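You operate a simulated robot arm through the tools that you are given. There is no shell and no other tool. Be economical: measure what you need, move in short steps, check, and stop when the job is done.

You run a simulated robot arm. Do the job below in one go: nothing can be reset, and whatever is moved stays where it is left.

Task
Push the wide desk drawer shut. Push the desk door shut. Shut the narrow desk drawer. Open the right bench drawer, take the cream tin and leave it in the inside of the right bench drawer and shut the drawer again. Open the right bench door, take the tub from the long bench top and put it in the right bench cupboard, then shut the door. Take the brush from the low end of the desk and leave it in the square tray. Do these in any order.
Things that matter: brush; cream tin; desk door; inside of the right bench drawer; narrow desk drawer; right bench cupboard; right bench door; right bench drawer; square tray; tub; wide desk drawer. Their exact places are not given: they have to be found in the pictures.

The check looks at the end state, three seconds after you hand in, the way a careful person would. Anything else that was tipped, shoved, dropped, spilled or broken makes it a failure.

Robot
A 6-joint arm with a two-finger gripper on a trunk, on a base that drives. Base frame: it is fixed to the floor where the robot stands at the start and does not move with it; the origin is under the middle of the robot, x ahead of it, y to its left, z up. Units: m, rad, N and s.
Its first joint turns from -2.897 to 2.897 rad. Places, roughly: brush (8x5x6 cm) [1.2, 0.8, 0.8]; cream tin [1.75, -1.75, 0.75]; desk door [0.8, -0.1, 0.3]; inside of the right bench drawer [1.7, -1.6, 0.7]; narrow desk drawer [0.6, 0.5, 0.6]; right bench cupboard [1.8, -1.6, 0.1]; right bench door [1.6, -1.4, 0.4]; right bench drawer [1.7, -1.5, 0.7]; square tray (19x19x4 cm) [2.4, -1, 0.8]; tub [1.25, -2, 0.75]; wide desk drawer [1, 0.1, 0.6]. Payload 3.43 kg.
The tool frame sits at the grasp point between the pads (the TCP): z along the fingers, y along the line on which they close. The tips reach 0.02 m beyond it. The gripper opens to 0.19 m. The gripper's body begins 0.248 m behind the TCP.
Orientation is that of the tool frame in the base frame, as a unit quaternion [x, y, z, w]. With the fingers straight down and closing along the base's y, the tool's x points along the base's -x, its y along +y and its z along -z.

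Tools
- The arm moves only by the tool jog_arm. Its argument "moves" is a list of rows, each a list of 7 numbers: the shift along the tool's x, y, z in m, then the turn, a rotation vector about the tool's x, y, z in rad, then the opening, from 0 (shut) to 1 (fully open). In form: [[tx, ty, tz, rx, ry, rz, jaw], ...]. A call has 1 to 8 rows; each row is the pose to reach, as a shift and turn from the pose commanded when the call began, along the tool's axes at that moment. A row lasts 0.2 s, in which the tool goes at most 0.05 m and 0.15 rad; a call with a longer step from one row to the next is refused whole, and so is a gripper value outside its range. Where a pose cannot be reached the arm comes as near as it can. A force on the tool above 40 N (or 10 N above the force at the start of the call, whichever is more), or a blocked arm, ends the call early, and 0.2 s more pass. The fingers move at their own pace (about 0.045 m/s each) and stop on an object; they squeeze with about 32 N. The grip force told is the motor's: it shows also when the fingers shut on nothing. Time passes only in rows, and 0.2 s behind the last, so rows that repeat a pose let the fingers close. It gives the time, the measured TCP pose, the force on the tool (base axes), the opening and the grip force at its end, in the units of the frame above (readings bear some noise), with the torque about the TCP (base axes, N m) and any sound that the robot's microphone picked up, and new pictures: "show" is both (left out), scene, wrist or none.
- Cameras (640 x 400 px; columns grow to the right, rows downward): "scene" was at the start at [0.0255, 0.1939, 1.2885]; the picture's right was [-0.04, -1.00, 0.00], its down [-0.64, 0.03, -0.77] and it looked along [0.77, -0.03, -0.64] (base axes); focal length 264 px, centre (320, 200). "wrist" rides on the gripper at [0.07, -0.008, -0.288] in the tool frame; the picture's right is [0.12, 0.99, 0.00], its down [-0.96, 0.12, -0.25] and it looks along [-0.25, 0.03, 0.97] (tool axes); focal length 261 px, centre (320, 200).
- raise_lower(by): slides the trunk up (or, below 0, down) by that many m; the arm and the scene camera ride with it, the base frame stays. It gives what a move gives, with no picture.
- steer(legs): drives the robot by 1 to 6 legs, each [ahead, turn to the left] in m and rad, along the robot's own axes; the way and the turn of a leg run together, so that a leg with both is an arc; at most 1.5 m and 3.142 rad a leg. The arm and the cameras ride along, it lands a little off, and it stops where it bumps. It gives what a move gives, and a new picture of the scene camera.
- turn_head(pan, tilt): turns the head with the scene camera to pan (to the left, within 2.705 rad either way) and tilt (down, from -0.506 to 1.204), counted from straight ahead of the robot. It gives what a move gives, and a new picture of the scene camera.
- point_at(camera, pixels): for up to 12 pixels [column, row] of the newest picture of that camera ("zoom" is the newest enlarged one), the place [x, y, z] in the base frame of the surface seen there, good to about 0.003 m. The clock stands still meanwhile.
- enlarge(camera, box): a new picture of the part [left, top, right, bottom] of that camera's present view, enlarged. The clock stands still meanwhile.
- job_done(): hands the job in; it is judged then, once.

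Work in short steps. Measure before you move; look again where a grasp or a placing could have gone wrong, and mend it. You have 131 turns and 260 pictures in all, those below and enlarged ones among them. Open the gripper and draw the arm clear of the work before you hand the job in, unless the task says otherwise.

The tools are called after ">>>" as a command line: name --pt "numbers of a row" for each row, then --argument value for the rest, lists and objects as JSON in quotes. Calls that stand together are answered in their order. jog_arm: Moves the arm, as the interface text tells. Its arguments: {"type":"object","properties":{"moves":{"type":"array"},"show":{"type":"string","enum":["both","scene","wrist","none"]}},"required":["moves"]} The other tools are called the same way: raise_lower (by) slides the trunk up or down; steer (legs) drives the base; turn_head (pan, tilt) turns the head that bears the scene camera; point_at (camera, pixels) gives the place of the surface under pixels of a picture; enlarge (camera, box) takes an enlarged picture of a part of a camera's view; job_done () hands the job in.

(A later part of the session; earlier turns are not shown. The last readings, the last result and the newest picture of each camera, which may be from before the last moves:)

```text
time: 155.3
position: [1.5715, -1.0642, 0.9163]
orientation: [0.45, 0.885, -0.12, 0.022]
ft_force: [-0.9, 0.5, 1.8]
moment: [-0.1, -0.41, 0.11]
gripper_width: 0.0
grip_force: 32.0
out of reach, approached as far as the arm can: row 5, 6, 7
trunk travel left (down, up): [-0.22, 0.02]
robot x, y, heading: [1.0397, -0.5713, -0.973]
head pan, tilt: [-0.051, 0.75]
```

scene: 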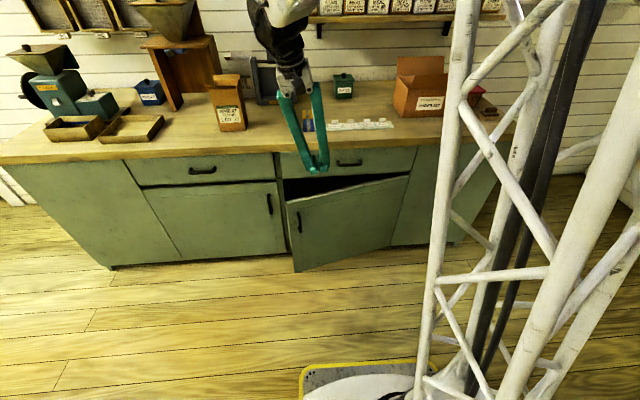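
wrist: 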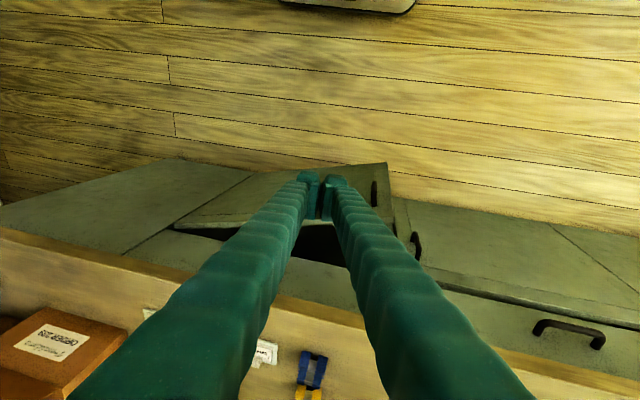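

The hand is nearly vertical at u 0.65, v 1.79. I measure the door's free edge and the small blue item to see all is well.

>>> point_at --camera "wrist" --pixels '[[385, 168], [300, 185], [200, 222], [387, 200], [374, 195], [413, 245], [310, 370], [305, 393]]'

>>> enlarge --camera "scene" --box '[260, 90, 420, 190]'

```text
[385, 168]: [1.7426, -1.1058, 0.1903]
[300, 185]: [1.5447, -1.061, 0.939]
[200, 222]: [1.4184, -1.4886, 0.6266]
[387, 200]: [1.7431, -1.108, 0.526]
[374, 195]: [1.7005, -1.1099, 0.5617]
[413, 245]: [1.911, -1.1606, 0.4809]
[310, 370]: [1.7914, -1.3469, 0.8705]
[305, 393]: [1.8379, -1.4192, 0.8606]
```

```text
4.00 times, centred on (340, 140) of scene
```

zoom: 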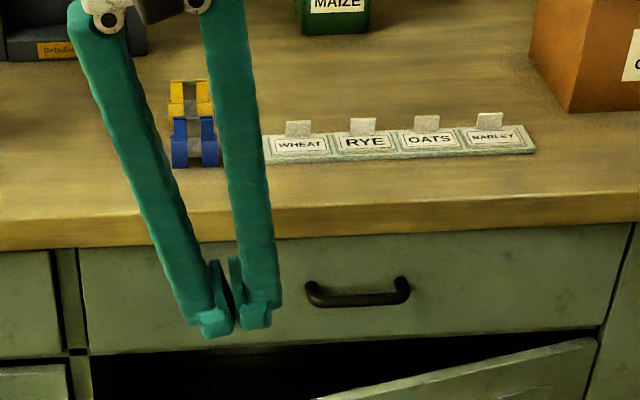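

All is in order: the edge is at u 0.759, v 1.92 (14° open). I drive 8 cm ahead and lower the trunk.

>>> steer --legs '[[0.07, 0]]'

>>> raise_lower --by -0.2

>>> jog_arm --pt "-0.001 0.045 -0.009 0 0 0 0" --pt "-0.002 0.09 -0.018 0 0 0 0" --pt "-0.003 0.135 -0.026 0 0 0 0" --show "none"

```text
time: 156.3
position: [1.6093, -1.1243, 0.9137]
orientation: [0.45, 0.885, -0.12, 0.021]
ft_force: [-0.1, 0.4, -0.1]
moment: [-0.04, -0.03, -0.01]
gripper_width: 0.0
grip_force: 32.1
trunk travel left (down, up): [-0.22, 0.02]
robot x, y, heading: [1.0738, -0.6296, -0.977]
head pan, tilt: [-0.051, 0.75]
```

scene: 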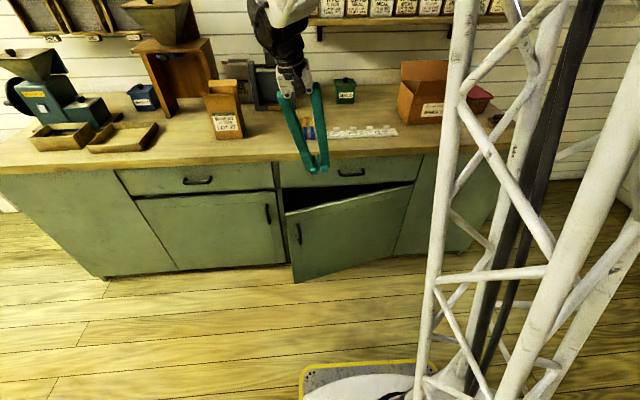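

```text
time: 158.5
position: [1.6106, -1.1225, 0.7149]
orientation: [0.451, 0.884, -0.12, 0.021]
ft_force: [-0.1, 0.3, -0.9]
moment: [-0.01, 0.03, 0.0]
gripper_width: 0.0005
grip_force: 32.0
trunk travel left (down, up): [-0.02, 0.22]
robot x, y, heading: [1.0738, -0.6275, -0.974]
head pan, tilt: [-0.051, 0.75]
```

```text
time: 159.3
position: [1.7238, -1.0426, 0.7136]
orientation: [0.45, 0.885, -0.122, 0.02]
ft_force: [-0.2, -0.4, 0.6]
moment: [0.1, -0.14, 0.01]
gripper_width: 0.0
grip_force: 32.2
trunk travel left (down, up): [-0.02, 0.22]
robot x, y, heading: [1.0744, -0.6271, -0.981]
head pan, tilt: [-0.051, 0.75]
```

At u 0.78, v 1.86, z 0.71, left of the door edge. I go down to z≈0.55.

>>> jog_arm --pt "0.005 0.028 0.035 0 0 0 0" --pt "0.011 0.036 0.075 0 0 0 0" --pt "0.017 0.044 0.115 0 0 0 0" --pt "0.024 0.052 0.156 0 0 0 0" --show "wrist"

```text
time: 160.3
position: [1.7382, -1.0315, 0.5519]
orientation: [0.45, 0.884, -0.12, 0.021]
ft_force: [0.2, -0.3, -0.1]
moment: [0.02, -0.1, 0.01]
gripper_width: 0.0001
grip_force: 31.8
trunk travel left (down, up): [-0.02, 0.22]
robot x, y, heading: [1.0775, -0.6282, -0.98]
head pan, tilt: [-0.051, 0.75]
```

wrist: 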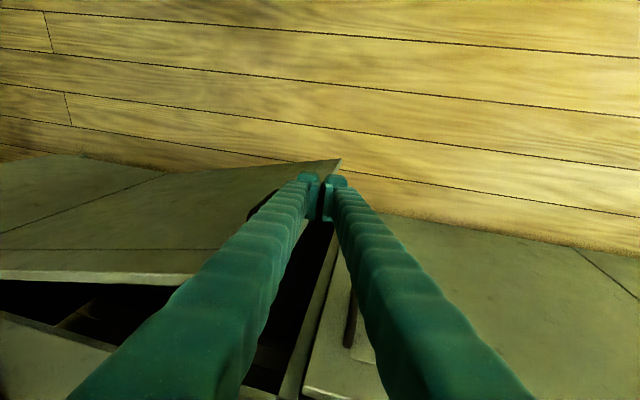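

Now I go in past the edge to v≈2.0, between the door edge (u 0.76) and the neighbour's handle (u 0.858).

>>> jog_arm --pt "-0.035 0 0.005 0 0 0 0" --pt "-0.07 0.001 0.01 0 0 0 0" --pt "-0.105 0.001 0.0155 0 0 0 0" --pt "-0.137 0.002 0.02 0 0 0 0" --show "both"

```text
time: 161.3
position: [1.8212, -1.1448, 0.5495]
orientation: [0.45, 0.885, -0.12, 0.02]
ft_force: [0.7, 0.6, -0.4]
moment: [0.02, 0.02, 0.0]
gripper_width: 0.0
grip_force: 31.7
trunk travel left (down, up): [-0.02, 0.22]
robot x, y, heading: [1.0778, -0.6292, -0.98]
head pan, tilt: [-0.051, 0.75]
```

scene: 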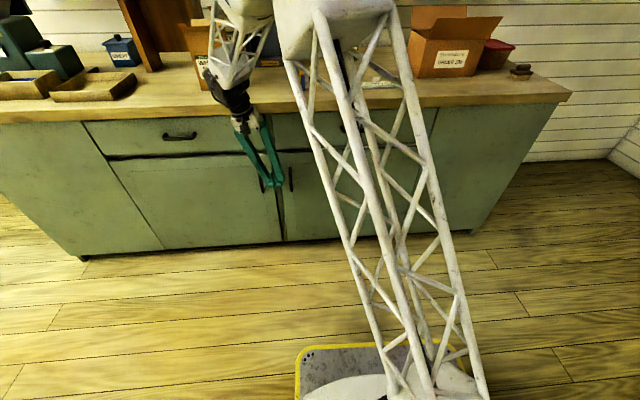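
wrist: 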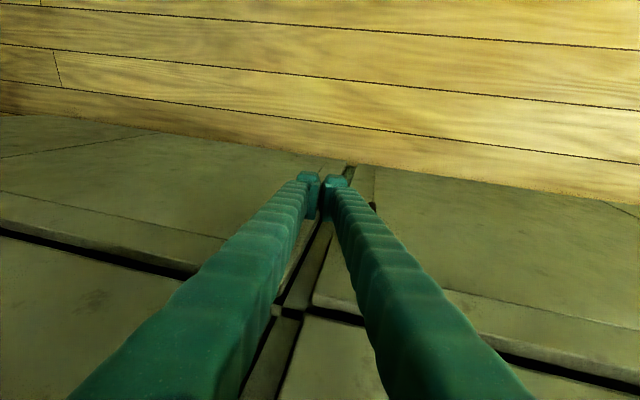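

The door seems to have been nudged back in. I measure how far it stands open now.

>>> enlarge --camera "wrist" --box '[220, 140, 420, 330]'

>>> point_at --camera "wrist" --pixels '[[200, 220], [100, 180], [290, 175], [130, 235], [345, 172], [230, 240], [260, 180]]'

```text
2.11 times, centred on (320, 235) of wrist
```

zoom: 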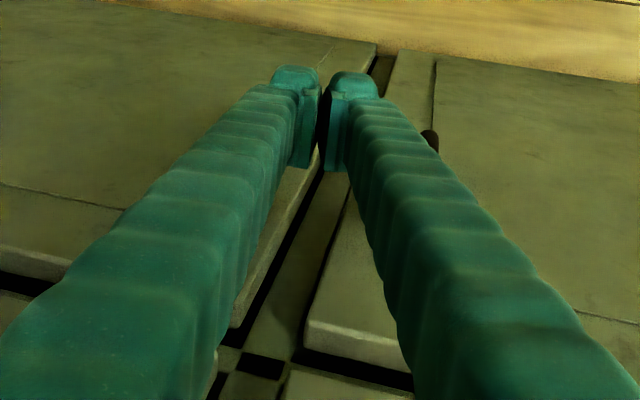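

```text
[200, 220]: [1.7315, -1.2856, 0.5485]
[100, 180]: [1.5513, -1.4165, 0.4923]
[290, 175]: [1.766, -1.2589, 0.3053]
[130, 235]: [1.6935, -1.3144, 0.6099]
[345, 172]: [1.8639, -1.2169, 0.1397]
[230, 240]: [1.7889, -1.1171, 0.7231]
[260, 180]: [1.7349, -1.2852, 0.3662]
```

The door got pushed shut again by the finger bases. I'll instead pull it by the handle from a stance farther right, which gives the arm more room. I retract and relocate the base.

>>> jog_arm --pt "0.04 0 -0.006 0 0 0 0" --pt "0.08 0 -0.012 0 0 0 0" --pt "0.12 0 -0.018 0 0 0 0" --pt "0.16 0 -0.024 0 0 0 0" --pt "0.198 0 -0.029 0 0 0 0" --pt "0.21 -0.04 -0.03 0 0 0 0" --show "none"

>>> steer --legs '[[0, -1.55], [0.26, 0], [0, 1.571], [-0.12, 0]]'

```text
time: 162.7
position: [1.6645, -0.9918, 0.553]
orientation: [0.45, 0.885, -0.121, 0.02]
ft_force: [-0.3, -0.2, -0.1]
moment: [-0.04, 0.09, -0.01]
gripper_width: 0.0
grip_force: 31.3
trunk travel left (down, up): [-0.02, 0.22]
robot x, y, heading: [1.0768, -0.6275, -0.98]
head pan, tilt: [-0.051, 0.75]
```

```text
time: 173.3
position: [1.3844, -1.0389, 0.5534]
orientation: [0.448, 0.885, -0.12, 0.02]
ft_force: [-0.3, -0.6, -0.1]
moment: [0.0, -0.04, 0.03]
gripper_width: 0.0001
grip_force: 31.8
trunk travel left (down, up): [-0.02, 0.22]
robot x, y, heading: [0.7952, -0.676, -0.974]
head pan, tilt: [-0.051, 0.75]
```

scene: 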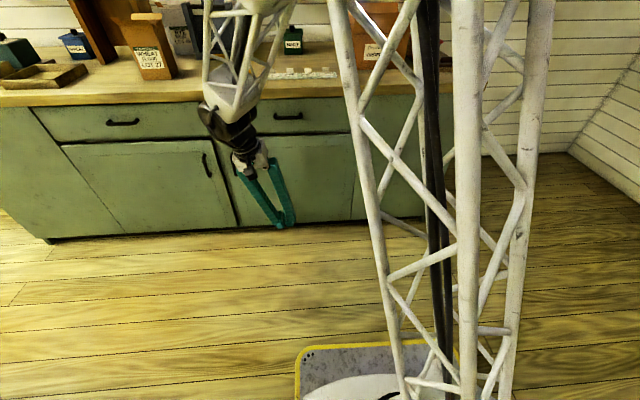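

I move to a pre-grasp in front of the door handle again (u 0.743, v 1.955, z 0.515) with the 55° tilt.

>>> jog_arm --pt "-0.037 0.03 0.0045 -0.022 -0.101 0.012 0.3" --pt "-0.074 0.06 0.009 -0.044 -0.202 0.023 0.3" --pt "-0.111 0.09 0.0135 -0.066 -0.303 0.035 0.3" --pt "-0.1475 0.1205 0.018 -0.088 -0.404 0.046 0.3" --pt "-0.184 0.151 0.0225 -0.111 -0.505 0.058 0.3" --pt "-0.221 0.181 0.027 -0.133 -0.606 0.07 0.3" --pt "-0.258 0.211 0.0315 -0.155 -0.707 0.081 0.3" --pt "-0.295 0.241 0.036 -0.177 -0.808 0.093 0.3" --show "wrist"

```text
time: 175.1
position: [1.7503, -1.1452, 0.5148]
orientation: [0.401, 0.791, -0.208, 0.412]
ft_force: [0.1, -0.7, 1.8]
moment: [0.2, 0.07, 0.04]
gripper_width: 0.0571
grip_force: 0.1
trunk travel left (down, up): [-0.02, 0.22]
robot x, y, heading: [0.7992, -0.677, -0.974]
head pan, tilt: [-0.051, 0.75]
```

wrist: 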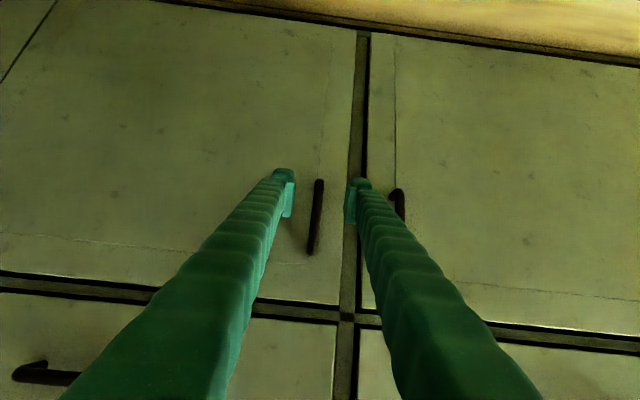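

Reached cleanly. I advance and grip the bar again.

>>> jog_arm --pt "-0.02 0 0.028 0 0 0 0.3" --pt "-0.04 0 0.057 0 0 0 0.3" --pt "-0.04 0 0.057 0 0 0 0" --pt "-0.04 0 0.057 0 0 0 0" --pt "-0.04 0 0.057 0 0 0 0" --pt "-0.04 0 0.057 0 0 0 0" --show "none"

```text
time: 176.5
position: [1.7909, -1.2012, 0.5136]
orientation: [0.402, 0.792, -0.21, 0.41]
ft_force: [-3.1, -2.2, 0.8]
moment: [-0.05, -0.01, 0.01]
gripper_width: 0.0129
grip_force: 39.3
trunk travel left (down, up): [-0.02, 0.22]
robot x, y, heading: [0.7969, -0.6772, -0.975]
head pan, tilt: [-0.051, 0.75]
```

I pull along the arc (to 20°), turning the tool along at 70% of the door angle.

>>> jog_arm --pt "0.0138 -0.0031 -0.0197 -0.025 0 -0.017 0" --pt "0.0276 -0.0073 -0.0394 -0.05 0 -0.035 0" --pt "0.0413 -0.0126 -0.059 -0.075 0 -0.053 0" --pt "0.0548 -0.0188 -0.0782 -0.1 0 -0.07 0" --pt "0.0682 -0.0261 -0.0973 -0.125 0 -0.088 0" --pt "0.0813 -0.0344 -0.1161 -0.15 0 -0.105 0" --pt "0.0943 -0.0437 -0.1345 -0.175 0 -0.123 0" --pt "0.1069 -0.054 -0.1526 -0.2 0 -0.14 0" --show "scene"

```text
time: 177.9
position: [1.6867, -1.1035, 0.5144]
orientation: [0.327, 0.825, -0.17, 0.428]
ft_force: [7.7, 8.9, 0.0]
moment: [0.0, -0.07, 0.09]
gripper_width: 0.0128
grip_force: 44.9
trunk travel left (down, up): [-0.02, 0.22]
robot x, y, heading: [0.794, -0.6793, -0.964]
head pan, tilt: [-0.051, 0.75]
stopped in row 6: the force on the tool passed its limit at 47 N (the readings are from after the stop); the commanded pose is now the measured one
```

scene: 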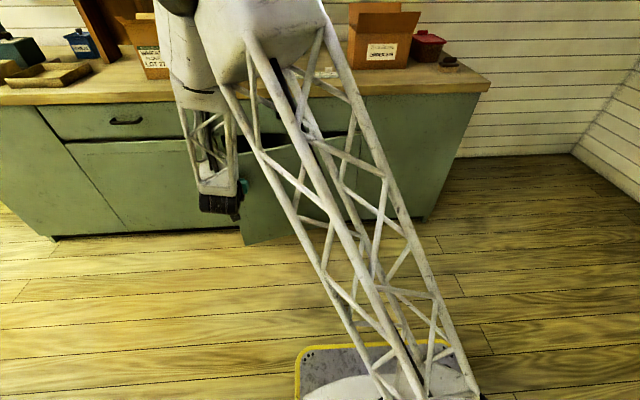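

The door is at ~15°, the true arc fits a hinge at v 2.065. I continue along the corrected arc.

>>> jog_arm --pt "0.0172 -0.0069 -0.0245 -0.025 0 -0.017 0" --pt "0.0336 -0.0133 -0.0477 -0.049 0 -0.035 0" --pt "0.0497 -0.0211 -0.0706 -0.074 0 -0.052 0" --pt "0.0656 -0.0306 -0.0932 -0.098 0 -0.069 0" --pt "0.0812 -0.0413 -0.1154 -0.123 0 -0.086 0" --pt "0.0964 -0.0536 -0.137 -0.147 0 -0.104 0" --pt "0.1112 -0.0672 -0.158 -0.163 0 -0.115 0" --pt "0.1257 -0.082 -0.1785 -0.18 0 -0.127 0" --show "scene"

```text
time: 178.7
position: [1.6269, -1.0671, 0.5148]
orientation: [0.295, 0.838, -0.153, 0.433]
ft_force: [5.4, 8.5, -2.4]
moment: [-0.01, -0.17, 0.1]
gripper_width: 0.0126
grip_force: 44.7
trunk travel left (down, up): [-0.02, 0.22]
robot x, y, heading: [0.7958, -0.6819, -0.958]
head pan, tilt: [-0.051, 0.75]
stopped in row 3: the force on the tool passed its limit at 42 N (the readings are from after the stop); the commanded pose is now the measured one
```

scene: 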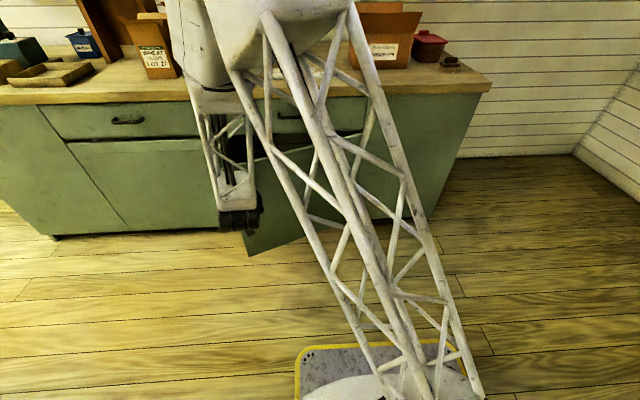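

The door is at about 22°. I continue the arc in the same way.

>>> jog_arm --pt "0.016 -0.006 -0.0225 -0.016 0 -0.012 0" --pt "0.032 -0.0124 -0.0452 -0.033 0 -0.023 0" --pt "0.0478 -0.02 -0.0674 -0.049 0 -0.035 0" --pt "0.0632 -0.0289 -0.0891 -0.065 0 -0.046 0" --pt "0.0783 -0.0391 -0.1105 -0.082 0 -0.058 0" --pt "0.093 -0.0506 -0.1312 -0.098 0 -0.069 0" --show "none"

```text
time: 179.7
position: [1.5537, -1.0326, 0.5151]
orientation: [0.268, 0.851, -0.138, 0.43]
ft_force: [-2.3, -8.0, -16.6]
moment: [0.05, 0.09, -0.05]
gripper_width: 0.0129
grip_force: 45.0
out of reach, approached as far as the arm can: row 3, 4
trunk travel left (down, up): [-0.02, 0.22]
robot x, y, heading: [0.7965, -0.677, -0.968]
head pan, tilt: [-0.051, 0.75]
stopped in row 4: the force on the tool passed its limit at 47 N (the readings are from after the stop); the commanded pose is now the measured one
```

The door is about 30° open now. I release the bar and rise with the trunk, clear of the door top.

>>> jog_arm --pt "0 0 0 0 0 0 0.4" --pt "0 0 0 0 0 0 0.4" --pt "0 0 0 0 0 0 0.4" --pt "0 0 0 0 0 0 0.4" --show "none"

>>> raise_lower --by 0.2

>>> jog_arm --pt "0 0 0 0 0.1 0 0" --pt "0 0 0 0 0.2 0 0" --show "both"

```text
time: 180.7
position: [1.5549, -1.033, 0.5158]
orientation: [0.268, 0.85, -0.139, 0.433]
ft_force: [-0.4, 0.4, -1.4]
moment: [-0.03, -0.01, 0.02]
gripper_width: 0.076
grip_force: 0.1
trunk travel left (down, up): [-0.02, 0.22]
robot x, y, heading: [0.799, -0.6797, -0.965]
head pan, tilt: [-0.051, 0.75]
```

```text
time: 182.8
position: [1.5536, -1.0327, 0.717]
orientation: [0.267, 0.85, -0.138, 0.433]
ft_force: [-0.7, 0.1, -0.4]
moment: [-0.01, 0.03, -0.02]
gripper_width: 0.076
grip_force: 0.0
trunk travel left (down, up): [-0.22, 0.02]
robot x, y, heading: [0.7973, -0.677, -0.969]
head pan, tilt: [-0.051, 0.75]
```

```text
time: 183.4
position: [1.5539, -1.0328, 0.7155]
orientation: [0.28, 0.889, -0.111, 0.345]
ft_force: [-0.1, 0.2, -0.5]
moment: [0.0, 0.01, -0.05]
gripper_width: 0.0229
grip_force: 0.0
trunk travel left (down, up): [-0.22, 0.02]
robot x, y, heading: [0.7971, -0.6732, -0.971]
head pan, tilt: [-0.051, 0.75]
```

scene: 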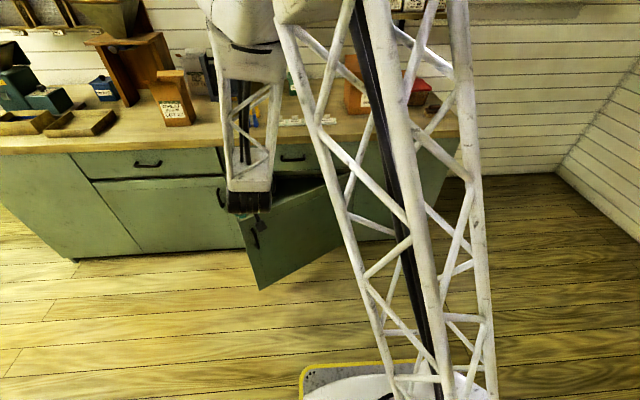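
wrist: 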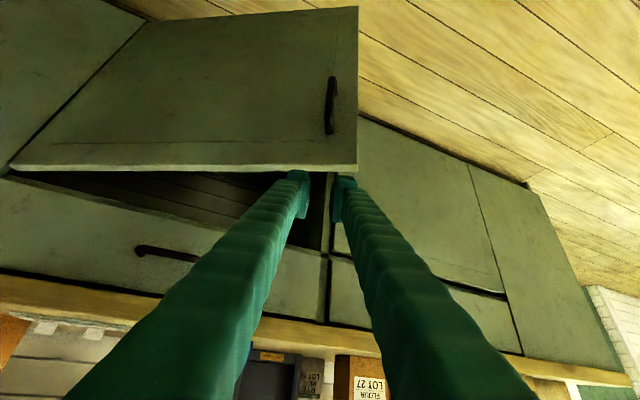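

The door stands clearly open. I drive 0.12 m ahead (hand over the door top), then steepen the tool while moving behind the door.

>>> steer --legs '[[0.12, 0.02]]'

>>> jog_arm --pt "-0.018 -0.02 0.013 0 0.1 0 0" --pt "-0.036 -0.04 0.026 0 0.2 0 0" --pt "-0.052 -0.055 0.038 0 0.3 0 0" --pt "-0.06 -0.06 0.045 0 0.4 0 0" --show "wrist"

```text
time: 184.7
position: [1.6305, -1.1124, 0.7172]
orientation: [0.27, 0.892, -0.108, 0.347]
ft_force: [-0.2, 0.2, 0.0]
moment: [-0.02, -0.02, 0.0]
gripper_width: 0.0
grip_force: 32.5
trunk travel left (down, up): [-0.22, 0.02]
robot x, y, heading: [0.8634, -0.7749, -0.943]
head pan, tilt: [-0.051, 0.75]
```

scene: 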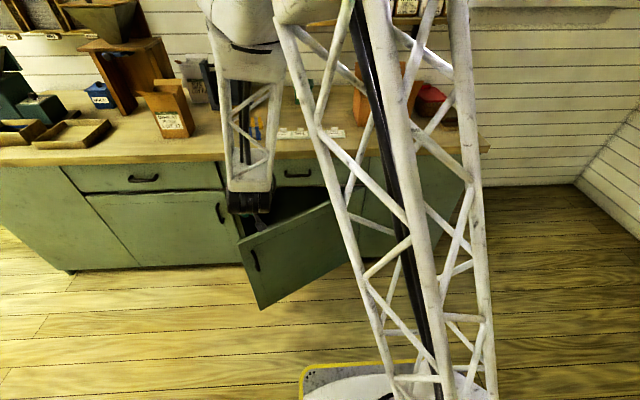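

```text
time: 185.7
position: [1.6911, -1.2854, 0.7724]
orientation: [0.283, 0.901, -0.173, 0.281]
ft_force: [-9.5, 34.7, -0.5]
moment: [1.42, 0.01, 1.07]
gripper_width: 0.0001
grip_force: 32.2
out of reach, approached as far as the arm can: row 2, 3, 4
trunk travel left (down, up): [-0.22, 0.02]
robot x, y, heading: [0.8652, -0.7772, -0.926]
head pan, tilt: [-0.051, 0.75]
stopped in row 4: the force on the tool passed its limit at 281 N (the readings are from after the stop); the commanded pose is now the measured one
```

wrist: 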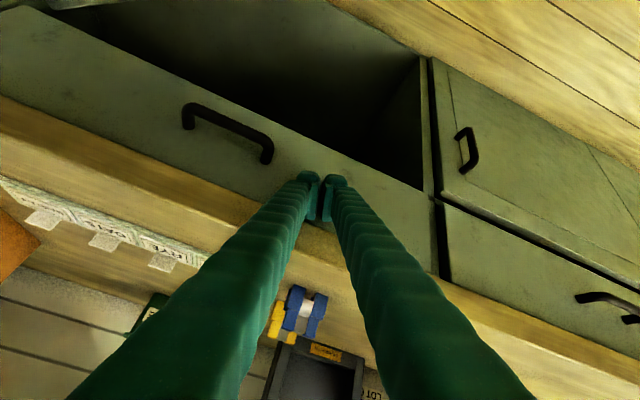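

It strayed inward and touched the shut drawer's face (orientation near vertical is not reachable here). The tip is already behind the door, so I just back out 8 cm and lower with the trunk, keeping this tilt.

>>> jog_arm --pt "0.03 0.011 -0.025 0 0 0 0" --pt "0.059 0.022 -0.05 0 0 0 0" --show "wrist"

```text
time: 186.3
position: [1.6456, -1.2207, 0.7738]
orientation: [0.285, 0.9, -0.177, 0.28]
ft_force: [-0.3, 0.3, -1.3]
moment: [0.01, -0.04, 0.03]
gripper_width: 0.0
grip_force: 31.9
trunk travel left (down, up): [-0.22, 0.02]
robot x, y, heading: [0.8677, -0.7745, -0.937]
head pan, tilt: [-0.051, 0.75]
```

wrist: 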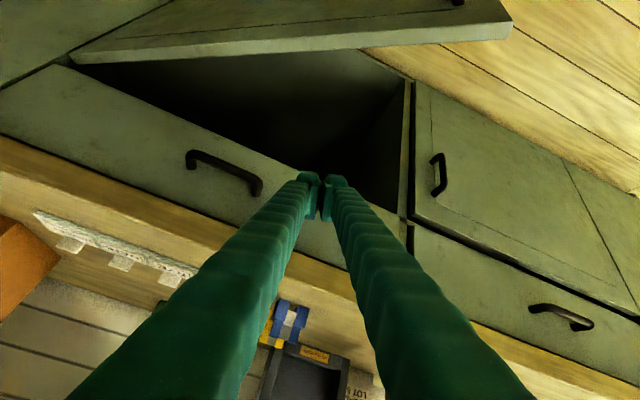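

The fingers are behind the open door. I lower the trunk 0.2 m so the tips hang below the door's top edge.

>>> raise_lower --by -0.2

>>> jog_arm --pt "0.028 0.009 -0.023 0 0 0 0" --pt "0.056 0.018 -0.046 0 0 0 0" --pt "0.084 0.027 -0.07 0 0 0 0" --show "both"

```text
time: 188.4
position: [1.6438, -1.2229, 0.5745]
orientation: [0.284, 0.9, -0.175, 0.28]
ft_force: [0.0, 0.2, -0.2]
moment: [-0.06, -0.02, 0.01]
gripper_width: 0.0
grip_force: 31.6
trunk travel left (down, up): [-0.02, 0.22]
robot x, y, heading: [0.8645, -0.7791, -0.94]
head pan, tilt: [-0.051, 0.75]
```

```text
time: 189.2
position: [1.5743, -1.1346, 0.5746]
orientation: [0.284, 0.9, -0.175, 0.279]
ft_force: [-0.4, 0.5, -0.7]
moment: [-0.03, -0.03, -0.02]
gripper_width: 0.0
grip_force: 32.0
trunk travel left (down, up): [-0.02, 0.22]
robot x, y, heading: [0.8638, -0.7751, -0.939]
head pan, tilt: [-0.051, 0.75]
```

scene: 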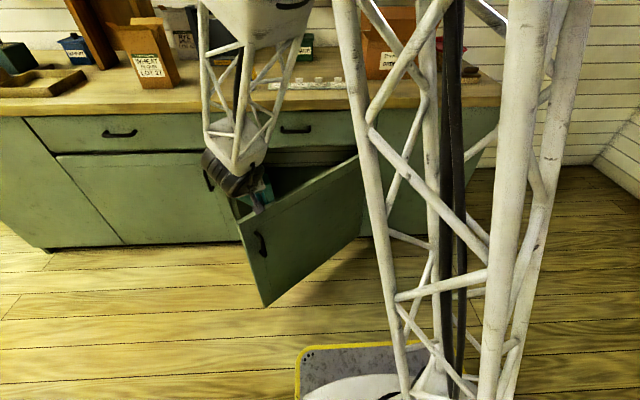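
wrist: 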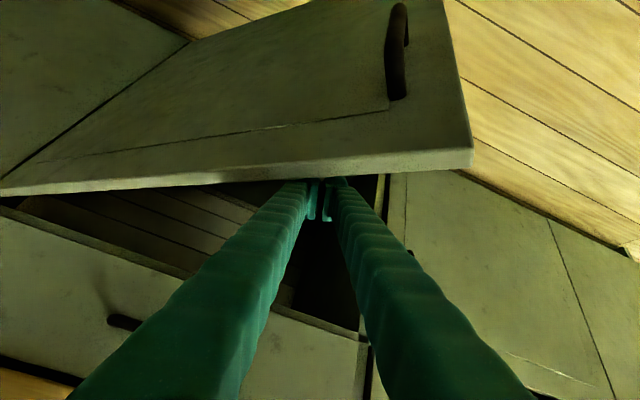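

The tips are inside the door near its edge. I draw outward to swing it open.

>>> jog_arm --pt "0.0295 -0.002 -0.0225 0 0 0 0" --pt "0.059 -0.004 -0.045 0 0 0 0" --pt "0.0885 -0.006 -0.0675 0 0 0 0" --pt "0.118 -0.009 -0.09 0 0 0 0" --pt "0.1475 -0.012 -0.1125 0 0 0 0" --show "both"

```text
time: 190.4
position: [1.4544, -1.0283, 0.5969]
orientation: [0.285, 0.902, -0.175, 0.274]
ft_force: [-0.6, -0.2, 0.1]
moment: [-0.05, 0.03, -0.01]
gripper_width: 0.0
grip_force: 32.0
out of reach, approached as far as the arm can: row 4, 5
trunk travel left (down, up): [-0.02, 0.22]
robot x, y, heading: [0.8679, -0.7737, -0.937]
head pan, tilt: [-0.051, 0.75]
```

scene: 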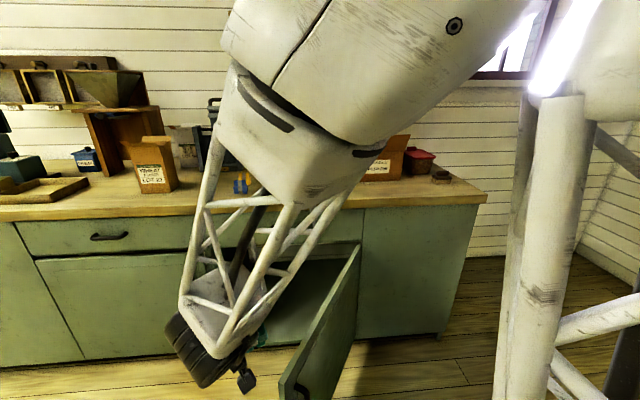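
wrist: 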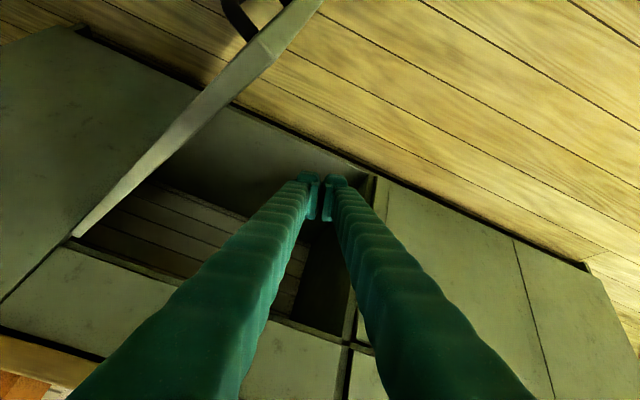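

The door swung wide open. I measure its edge.

>>> point_at --camera "wrist" --pixels '[[268, 40], [180, 130], [80, 232], [290, 15], [200, 200], [330, 250], [300, 140]]'

>>> turn_head --pan -0.05 --tilt 0.95

```text
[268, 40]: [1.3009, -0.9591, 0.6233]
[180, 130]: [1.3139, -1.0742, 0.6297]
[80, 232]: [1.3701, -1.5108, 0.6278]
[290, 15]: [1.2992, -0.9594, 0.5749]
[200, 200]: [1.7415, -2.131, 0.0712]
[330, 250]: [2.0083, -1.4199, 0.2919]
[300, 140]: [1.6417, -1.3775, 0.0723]
```

```text
time: 191.2
position: [1.4538, -1.0285, 0.5976]
orientation: [0.287, 0.901, -0.176, 0.273]
ft_force: [0.7, 0.1, 0.5]
moment: [0.03, -0.02, 0.0]
gripper_width: 0.0001
grip_force: 31.7
trunk travel left (down, up): [-0.02, 0.22]
robot x, y, heading: [0.8651, -0.7753, -0.94]
head pan, tilt: [-0.051, 0.949]
```

scene: 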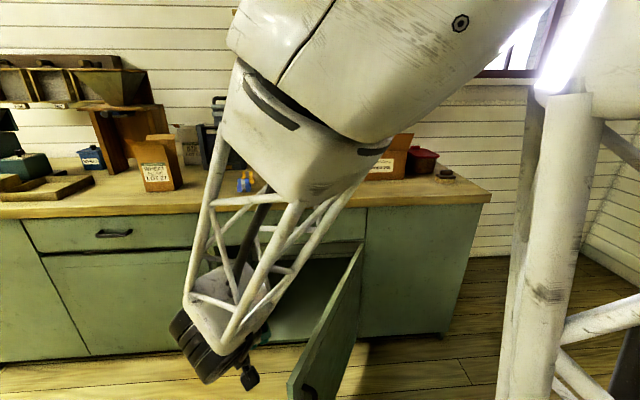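

The door is at 60° (edge at u 0.488, v 1.54); interior floor is z 0.072 with no shelf. I back up 0.1 m and turn the base right so the hand sweeps the door to about 90°.

>>> steer --legs '[[-0.1, 0], [0, -0.62]]'

>>> jog_arm --pt "0 0 0 0 0 0 0" --show "wrist"

```text
time: 194.1
position: [1.1384, -1.2451, 0.5974]
orientation: [0.548, 0.77, -0.251, 0.208]
ft_force: [0.1, -0.4, 0.8]
moment: [0.0, -0.02, 0.0]
gripper_width: 0.0003
grip_force: 31.7
trunk travel left (down, up): [-0.02, 0.22]
robot x, y, heading: [0.804, -0.6938, -1.563]
head pan, tilt: [-0.051, 0.949]
```

scene: 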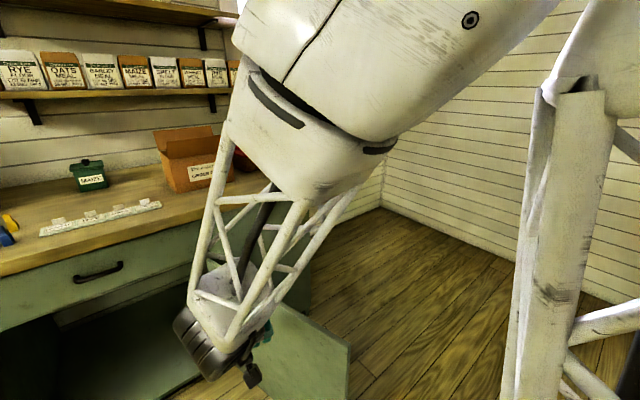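

```text
time: 194.5
position: [1.1379, -1.2453, 0.5966]
orientation: [0.547, 0.771, -0.252, 0.208]
ft_force: [0.4, -0.6, 0.1]
moment: [0.01, 0.0, -0.02]
gripper_width: 0.0
grip_force: 32.1
trunk travel left (down, up): [-0.02, 0.22]
robot x, y, heading: [0.8067, -0.6955, -1.557]
head pan, tilt: [-0.051, 0.949]
```

wrist: 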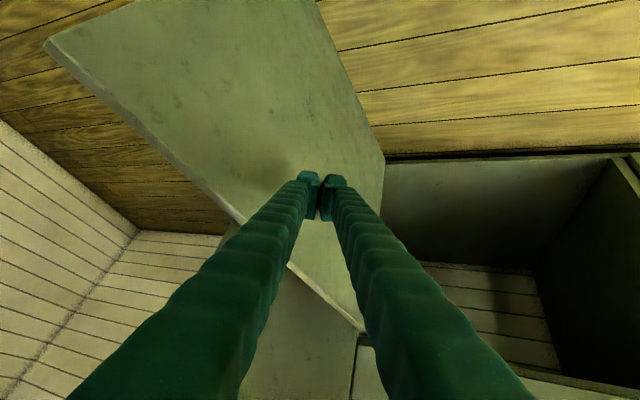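

The door looks fully open; I measure it.

>>> point_at --camera "wrist" --pixels '[[52, 42], [355, 322], [150, 80], [300, 60], [370, 140]]'

```text
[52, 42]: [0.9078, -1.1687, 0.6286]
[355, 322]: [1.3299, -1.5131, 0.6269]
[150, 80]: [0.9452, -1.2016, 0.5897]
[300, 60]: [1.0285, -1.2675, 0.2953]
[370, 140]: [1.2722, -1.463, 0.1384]
```

The door is at ~103°. I raise the trunk over the door top and drive to the right side of the door to fetch the tub.

>>> raise_lower --by 0.22

>>> steer --legs '[[0, -0.956], [0.6, 0], [0, 1.571]]'

```text
time: 196.8
position: [1.1374, -1.2458, 0.8183]
orientation: [0.548, 0.77, -0.252, 0.207]
ft_force: [-0.6, -0.3, 0.9]
moment: [0.02, 0.0, 0.04]
gripper_width: 0.0001
grip_force: 31.7
trunk travel left (down, up): [-0.24, 0.0]
robot x, y, heading: [0.8073, -0.6961, -1.563]
head pan, tilt: [-0.051, 0.949]
```

```text
time: 206.9
position: [0.9073, -1.2962, 0.817]
orientation: [0.28, 0.903, -0.175, 0.275]
ft_force: [0.5, 0.3, -0.5]
moment: [0.03, 0.03, -0.02]
gripper_width: 0.0001
grip_force: 32.2
trunk travel left (down, up): [-0.24, 0.0]
robot x, y, heading: [0.3191, -1.0516, -0.923]
head pan, tilt: [-0.051, 0.949]
```

scene: 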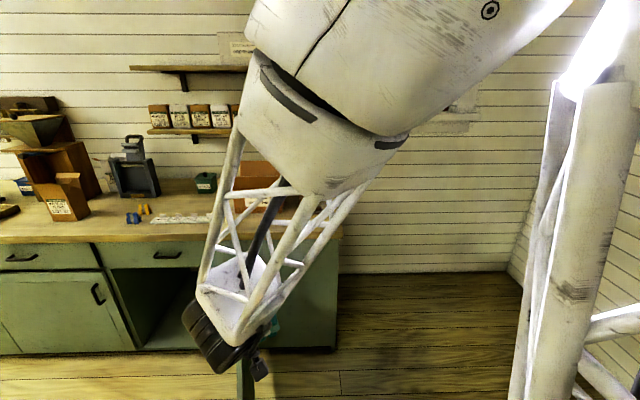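

I raise the hand and align it (50° tilt toward the bench) with open jaws, ahead of the tub.

>>> jog_arm --pt "-0.038 -0.027 -0.0025 0.01 -0.025 0.04 1" --pt "-0.075 -0.054 -0.005 0.02 -0.05 0.08 1" --pt "-0.113 -0.081 -0.0075 0.03 -0.075 0.12 1" --pt "-0.15 -0.108 -0.01 0.04 -0.1 0.16 1" --pt "-0.188 -0.135 -0.0125 0.049 -0.125 0.199 1" --pt "-0.226 -0.163 -0.015 0.059 -0.15 0.239 1" --pt "-0.263 -0.19 -0.0175 0.069 -0.175 0.279 1" --pt "-0.301 -0.217 -0.02 0.079 -0.2 0.319 1" --show "both"

```text
time: 208.7
position: [0.9763, -1.5806, 1.0487]
orientation: [0.412, 0.807, -0.192, 0.377]
ft_force: [0.2, 1.1, -0.2]
moment: [0.01, 0.0, -0.01]
gripper_width: 0.1599
grip_force: 0.1
trunk travel left (down, up): [-0.24, 0.0]
robot x, y, heading: [0.3139, -1.0466, -0.927]
head pan, tilt: [-0.051, 0.949]
```

scene: 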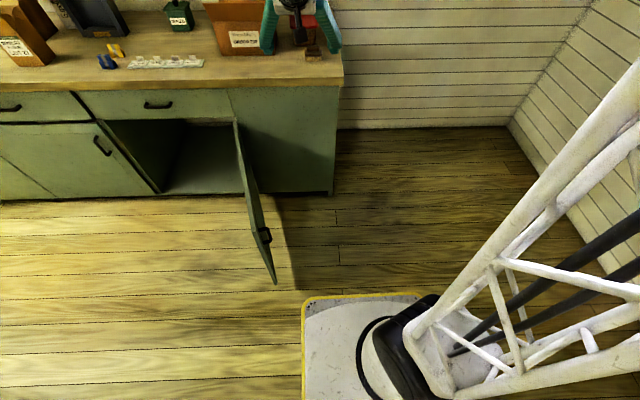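
wrist: 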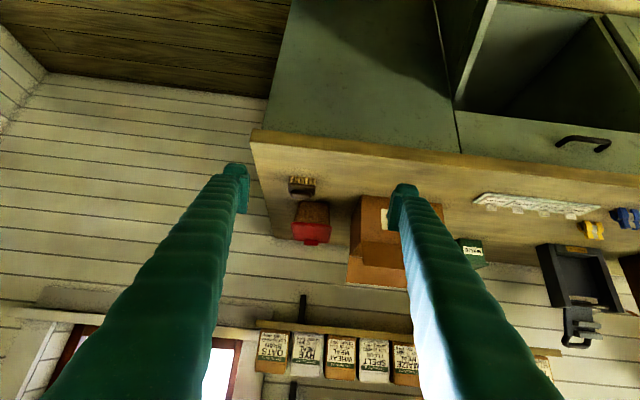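

Tub is at wrist (312,222), box to its left (u+), brush in front. I measure their outlines.

>>> point_at --camera "wrist" --pixels '[[297, 222], [330, 222], [295, 236], [330, 240], [300, 205], [328, 206], [362, 240], [365, 200], [300, 180], [315, 195], [350, 280], [312, 228]]'

>>> enlarge --camera "wrist" --box '[240, 140, 440, 300]'

```text
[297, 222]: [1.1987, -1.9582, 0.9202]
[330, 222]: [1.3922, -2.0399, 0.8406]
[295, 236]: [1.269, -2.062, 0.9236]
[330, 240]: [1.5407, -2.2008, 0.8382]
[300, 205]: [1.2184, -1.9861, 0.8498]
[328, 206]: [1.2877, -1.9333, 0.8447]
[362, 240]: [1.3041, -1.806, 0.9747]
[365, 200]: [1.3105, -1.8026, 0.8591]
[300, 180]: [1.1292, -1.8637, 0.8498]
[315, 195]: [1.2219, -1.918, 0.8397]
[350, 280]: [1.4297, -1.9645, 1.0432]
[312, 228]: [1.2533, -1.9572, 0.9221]
```

```text
2.50 times, centred on (340, 220) of wrist
```

zoom: 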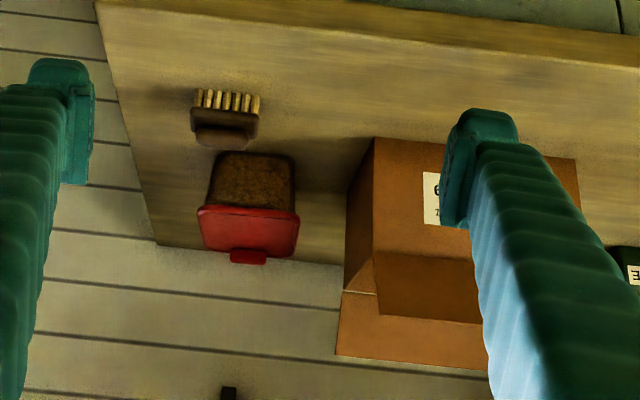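

The tub spans u −0.20..−0.08 (lid), v 2.285–2.43, body z 0.84–0.905; the box side is at u≈0 and the brush in front at v 2.12–2.2. I narrow the jaws and drive 0.4 m ahead.

>>> jog_arm --pt "0 0 0 0 0 0 0.78" --pt "0 0 0 0 0 0 0.78" --show "none"

>>> steer --legs '[[0.4, -0.015]]'

>>> jog_arm --pt "0 0 0 0 0 0 0.78" --show "wrist"

```text
time: 209.3
position: [0.9764, -1.5828, 1.0501]
orientation: [0.411, 0.808, -0.191, 0.377]
ft_force: [0.2, 0.7, 0.3]
moment: [0.01, -0.01, -0.04]
gripper_width: 0.1481
grip_force: 0.0
trunk travel left (down, up): [-0.24, 0.0]
robot x, y, heading: [0.3167, -1.0488, -0.923]
head pan, tilt: [-0.051, 0.949]
```

```text
time: 211.7
position: [1.2034, -1.9073, 1.0498]
orientation: [0.418, 0.804, -0.194, 0.375]
ft_force: [0.7, 0.8, 1.0]
moment: [0.0, 0.05, 0.02]
gripper_width: 0.1482
grip_force: 0.1
trunk travel left (down, up): [-0.24, 0.0]
robot x, y, heading: [0.5514, -1.3656, -0.939]
head pan, tilt: [-0.051, 0.949]
```

scene: 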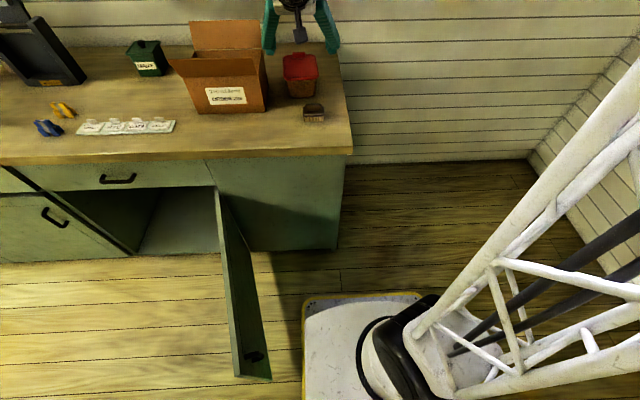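

```text
time: 212.1
position: [1.2035, -1.9073, 1.0493]
orientation: [0.417, 0.805, -0.193, 0.374]
ft_force: [-0.5, 0.0, 0.3]
moment: [0.03, -0.01, 0.01]
gripper_width: 0.1483
grip_force: 0.0
trunk travel left (down, up): [-0.24, 0.0]
robot x, y, heading: [0.5496, -1.3648, -0.944]
head pan, tilt: [-0.051, 0.949]
```

wrist: 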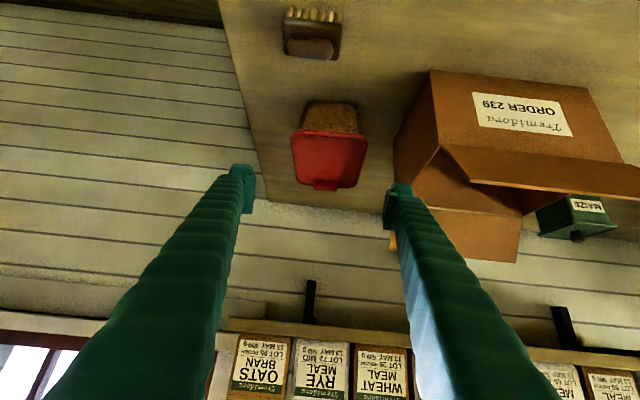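

A clear view of the tub now. I measure its lid corners and body.

>>> point_at --camera "wrist" --pixels '[[294, 135], [364, 138], [300, 180], [352, 185], [306, 112], [355, 115], [330, 128], [398, 150], [400, 190], [326, 184], [330, 107], [438, 150]]'

>>> enlarge --camera "wrist" --box '[260, 80, 420, 210]'

```text
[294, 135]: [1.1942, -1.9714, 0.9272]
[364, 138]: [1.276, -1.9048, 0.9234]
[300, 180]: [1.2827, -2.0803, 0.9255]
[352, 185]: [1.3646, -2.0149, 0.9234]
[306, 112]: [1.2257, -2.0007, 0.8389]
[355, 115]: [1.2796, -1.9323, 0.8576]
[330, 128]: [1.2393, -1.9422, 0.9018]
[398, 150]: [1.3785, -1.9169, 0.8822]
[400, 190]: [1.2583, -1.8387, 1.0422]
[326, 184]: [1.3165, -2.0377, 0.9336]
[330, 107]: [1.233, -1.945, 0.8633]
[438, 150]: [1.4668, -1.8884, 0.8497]
```

```text
3.08 times, centred on (340, 145) of wrist
```

zoom: 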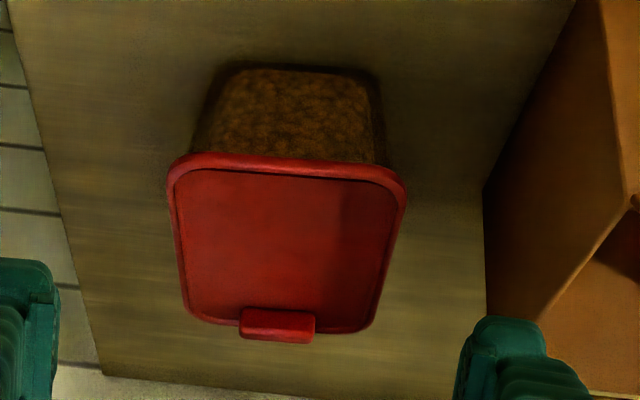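

Lid centre u −0.138, v 2.365; body rim bottom z≈0.905. I line up and slide down the tool axis so the pads flank the body below the rim.

>>> jog_arm --pt "0.032 0.005 -0.002 0 0 0 0.78" --pt "0.064 0.01 -0.0035 0 0 0 0.78" --pt "0.064 0.01 0.0415 0 0 0 0.78" --pt "0.064 0.01 0.0865 0 0 0 0.78" --pt "0.064 0.01 0.1315 0 0 0 0.78" --pt "0.064 0.01 0.1765 0 0 0 0.78" --pt "0.064 0.01 0.1965 0 0 0 0.78" --show "both"

```text
time: 213.7
position: [1.2762, -1.9893, 0.8748]
orientation: [0.417, 0.805, -0.194, 0.376]
ft_force: [0.7, -0.3, 0.8]
moment: [0.05, -0.01, 0.02]
gripper_width: 0.1483
grip_force: 0.1
trunk travel left (down, up): [-0.24, 0.0]
robot x, y, heading: [0.5489, -1.3707, -0.943]
head pan, tilt: [-0.051, 0.949]
```

scene: 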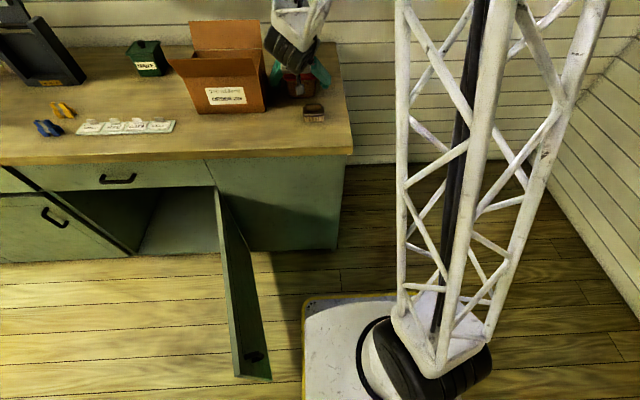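
wrist: 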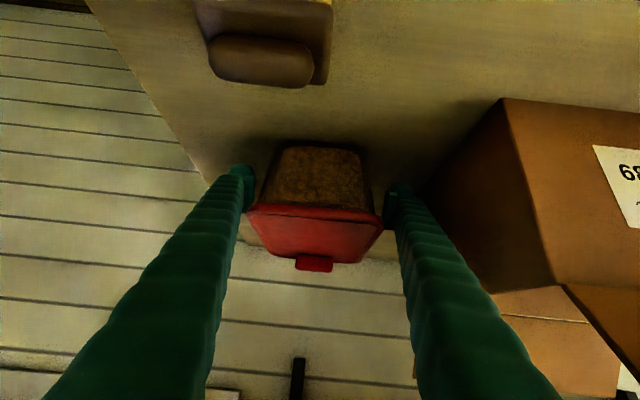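

Fingers flank the body. I close and lift 4 cm.

>>> jog_arm --pt "0 0 0 0 0 0 0.3" --pt "0 0 0 0 0 0 0.3" --pt "0 0 0 0 0 0 0.3" --pt "0 0 0 0 0 0 0.3" --pt "0 0 0 0 0 0 0.3" --pt "-0.0077 0 -0.0064 0 0 0 0.3" --pt "-0.019 0 -0.016 0 0 0 0.3" --pt "-0.0306 0 -0.0257 0 0 0 0.3" --show "both"

>>> enlarge --camera "wrist" --box '[220, 120, 420, 290]'

```text
time: 215.5
position: [1.2756, -1.9905, 0.9133]
orientation: [0.417, 0.805, -0.194, 0.376]
ft_force: [0.2, 0.2, -6.0]
moment: [0.02, 0.04, 0.0]
gripper_width: 0.1163
grip_force: 31.7
trunk travel left (down, up): [-0.24, 0.0]
robot x, y, heading: [0.5498, -1.3643, -0.941]
head pan, tilt: [-0.051, 0.949]
heard: snap
```

scene: 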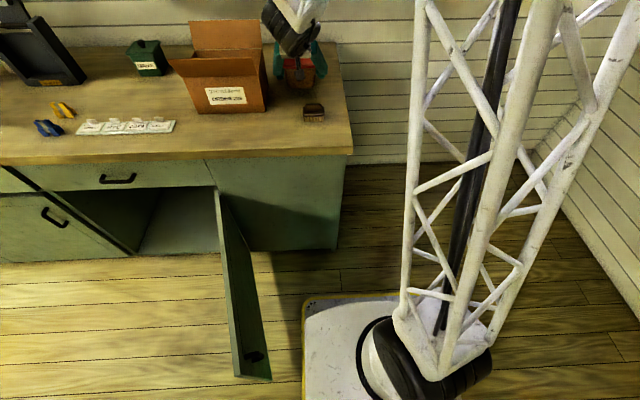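
wrist: 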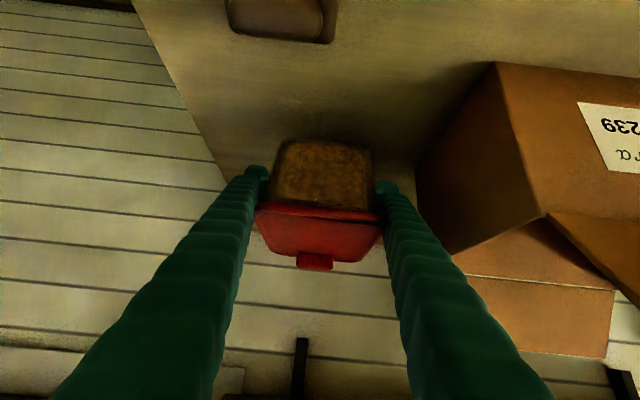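

```text
2.35 times, centred on (320, 205) of wrist
```

zoom: 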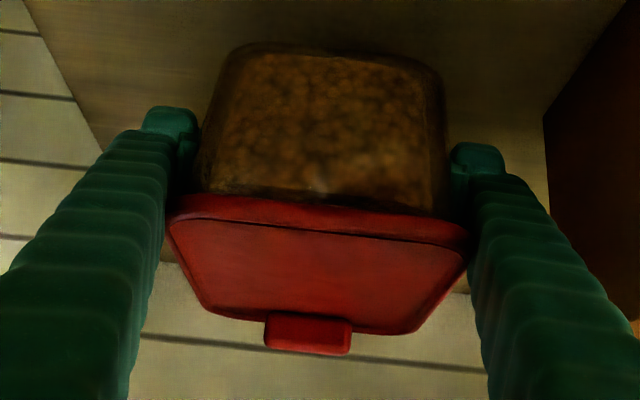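

The tub hangs in the grip (6 N). I check lid and body heights for a gap.

>>> point_at --camera "wrist" --pixels '[[270, 225], [320, 225], [370, 228], [285, 248], [320, 205], [320, 170], [290, 180], [360, 185], [315, 262]]'

```text
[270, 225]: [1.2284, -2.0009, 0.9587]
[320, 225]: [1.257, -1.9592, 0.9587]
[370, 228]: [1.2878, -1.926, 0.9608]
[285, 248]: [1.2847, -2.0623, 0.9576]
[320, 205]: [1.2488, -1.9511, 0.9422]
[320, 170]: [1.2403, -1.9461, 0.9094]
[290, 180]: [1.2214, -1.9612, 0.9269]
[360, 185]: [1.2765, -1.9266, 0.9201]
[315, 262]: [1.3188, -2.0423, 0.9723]
```

Lid and body are level together. I lift clear of the brush, back off 0.3 m, and drive round to the left side of the open door.

>>> jog_arm --pt "-0.018 0 -0.015 0 0 0 0.3" --pt "-0.036 0 -0.03 0 0 0 0.3" --pt "-0.0575 0 -0.048 0 0 0 0.3" --show "none"

>>> steer --legs '[[-0.3, 0], [0, 1.571], [0.77, 0], [0, -1.571]]'

```text
time: 216.3
position: [1.2746, -1.9907, 0.9884]
orientation: [0.416, 0.806, -0.192, 0.375]
ft_force: [0.1, 0.2, -5.7]
moment: [0.02, 0.04, 0.0]
gripper_width: 0.116
grip_force: 31.8
trunk travel left (down, up): [-0.24, 0.0]
robot x, y, heading: [0.5537, -1.3652, -0.941]
head pan, tilt: [-0.051, 0.949]
```

```text
time: 230.2
position: [1.7192, -1.2902, 0.9895]
orientation: [0.415, 0.806, -0.193, 0.375]
ft_force: [0.5, 0.0, -5.4]
moment: [0.06, 0.05, -0.01]
gripper_width: 0.1161
grip_force: 31.9
trunk travel left (down, up): [-0.24, 0.0]
robot x, y, heading: [0.9937, -0.6682, -0.931]
head pan, tilt: [-0.051, 0.949]
```

scene: 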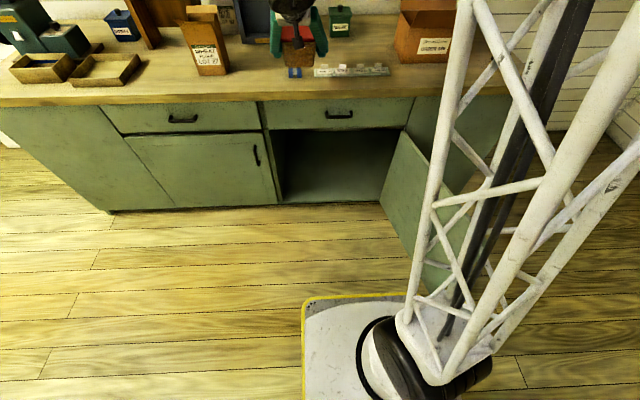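

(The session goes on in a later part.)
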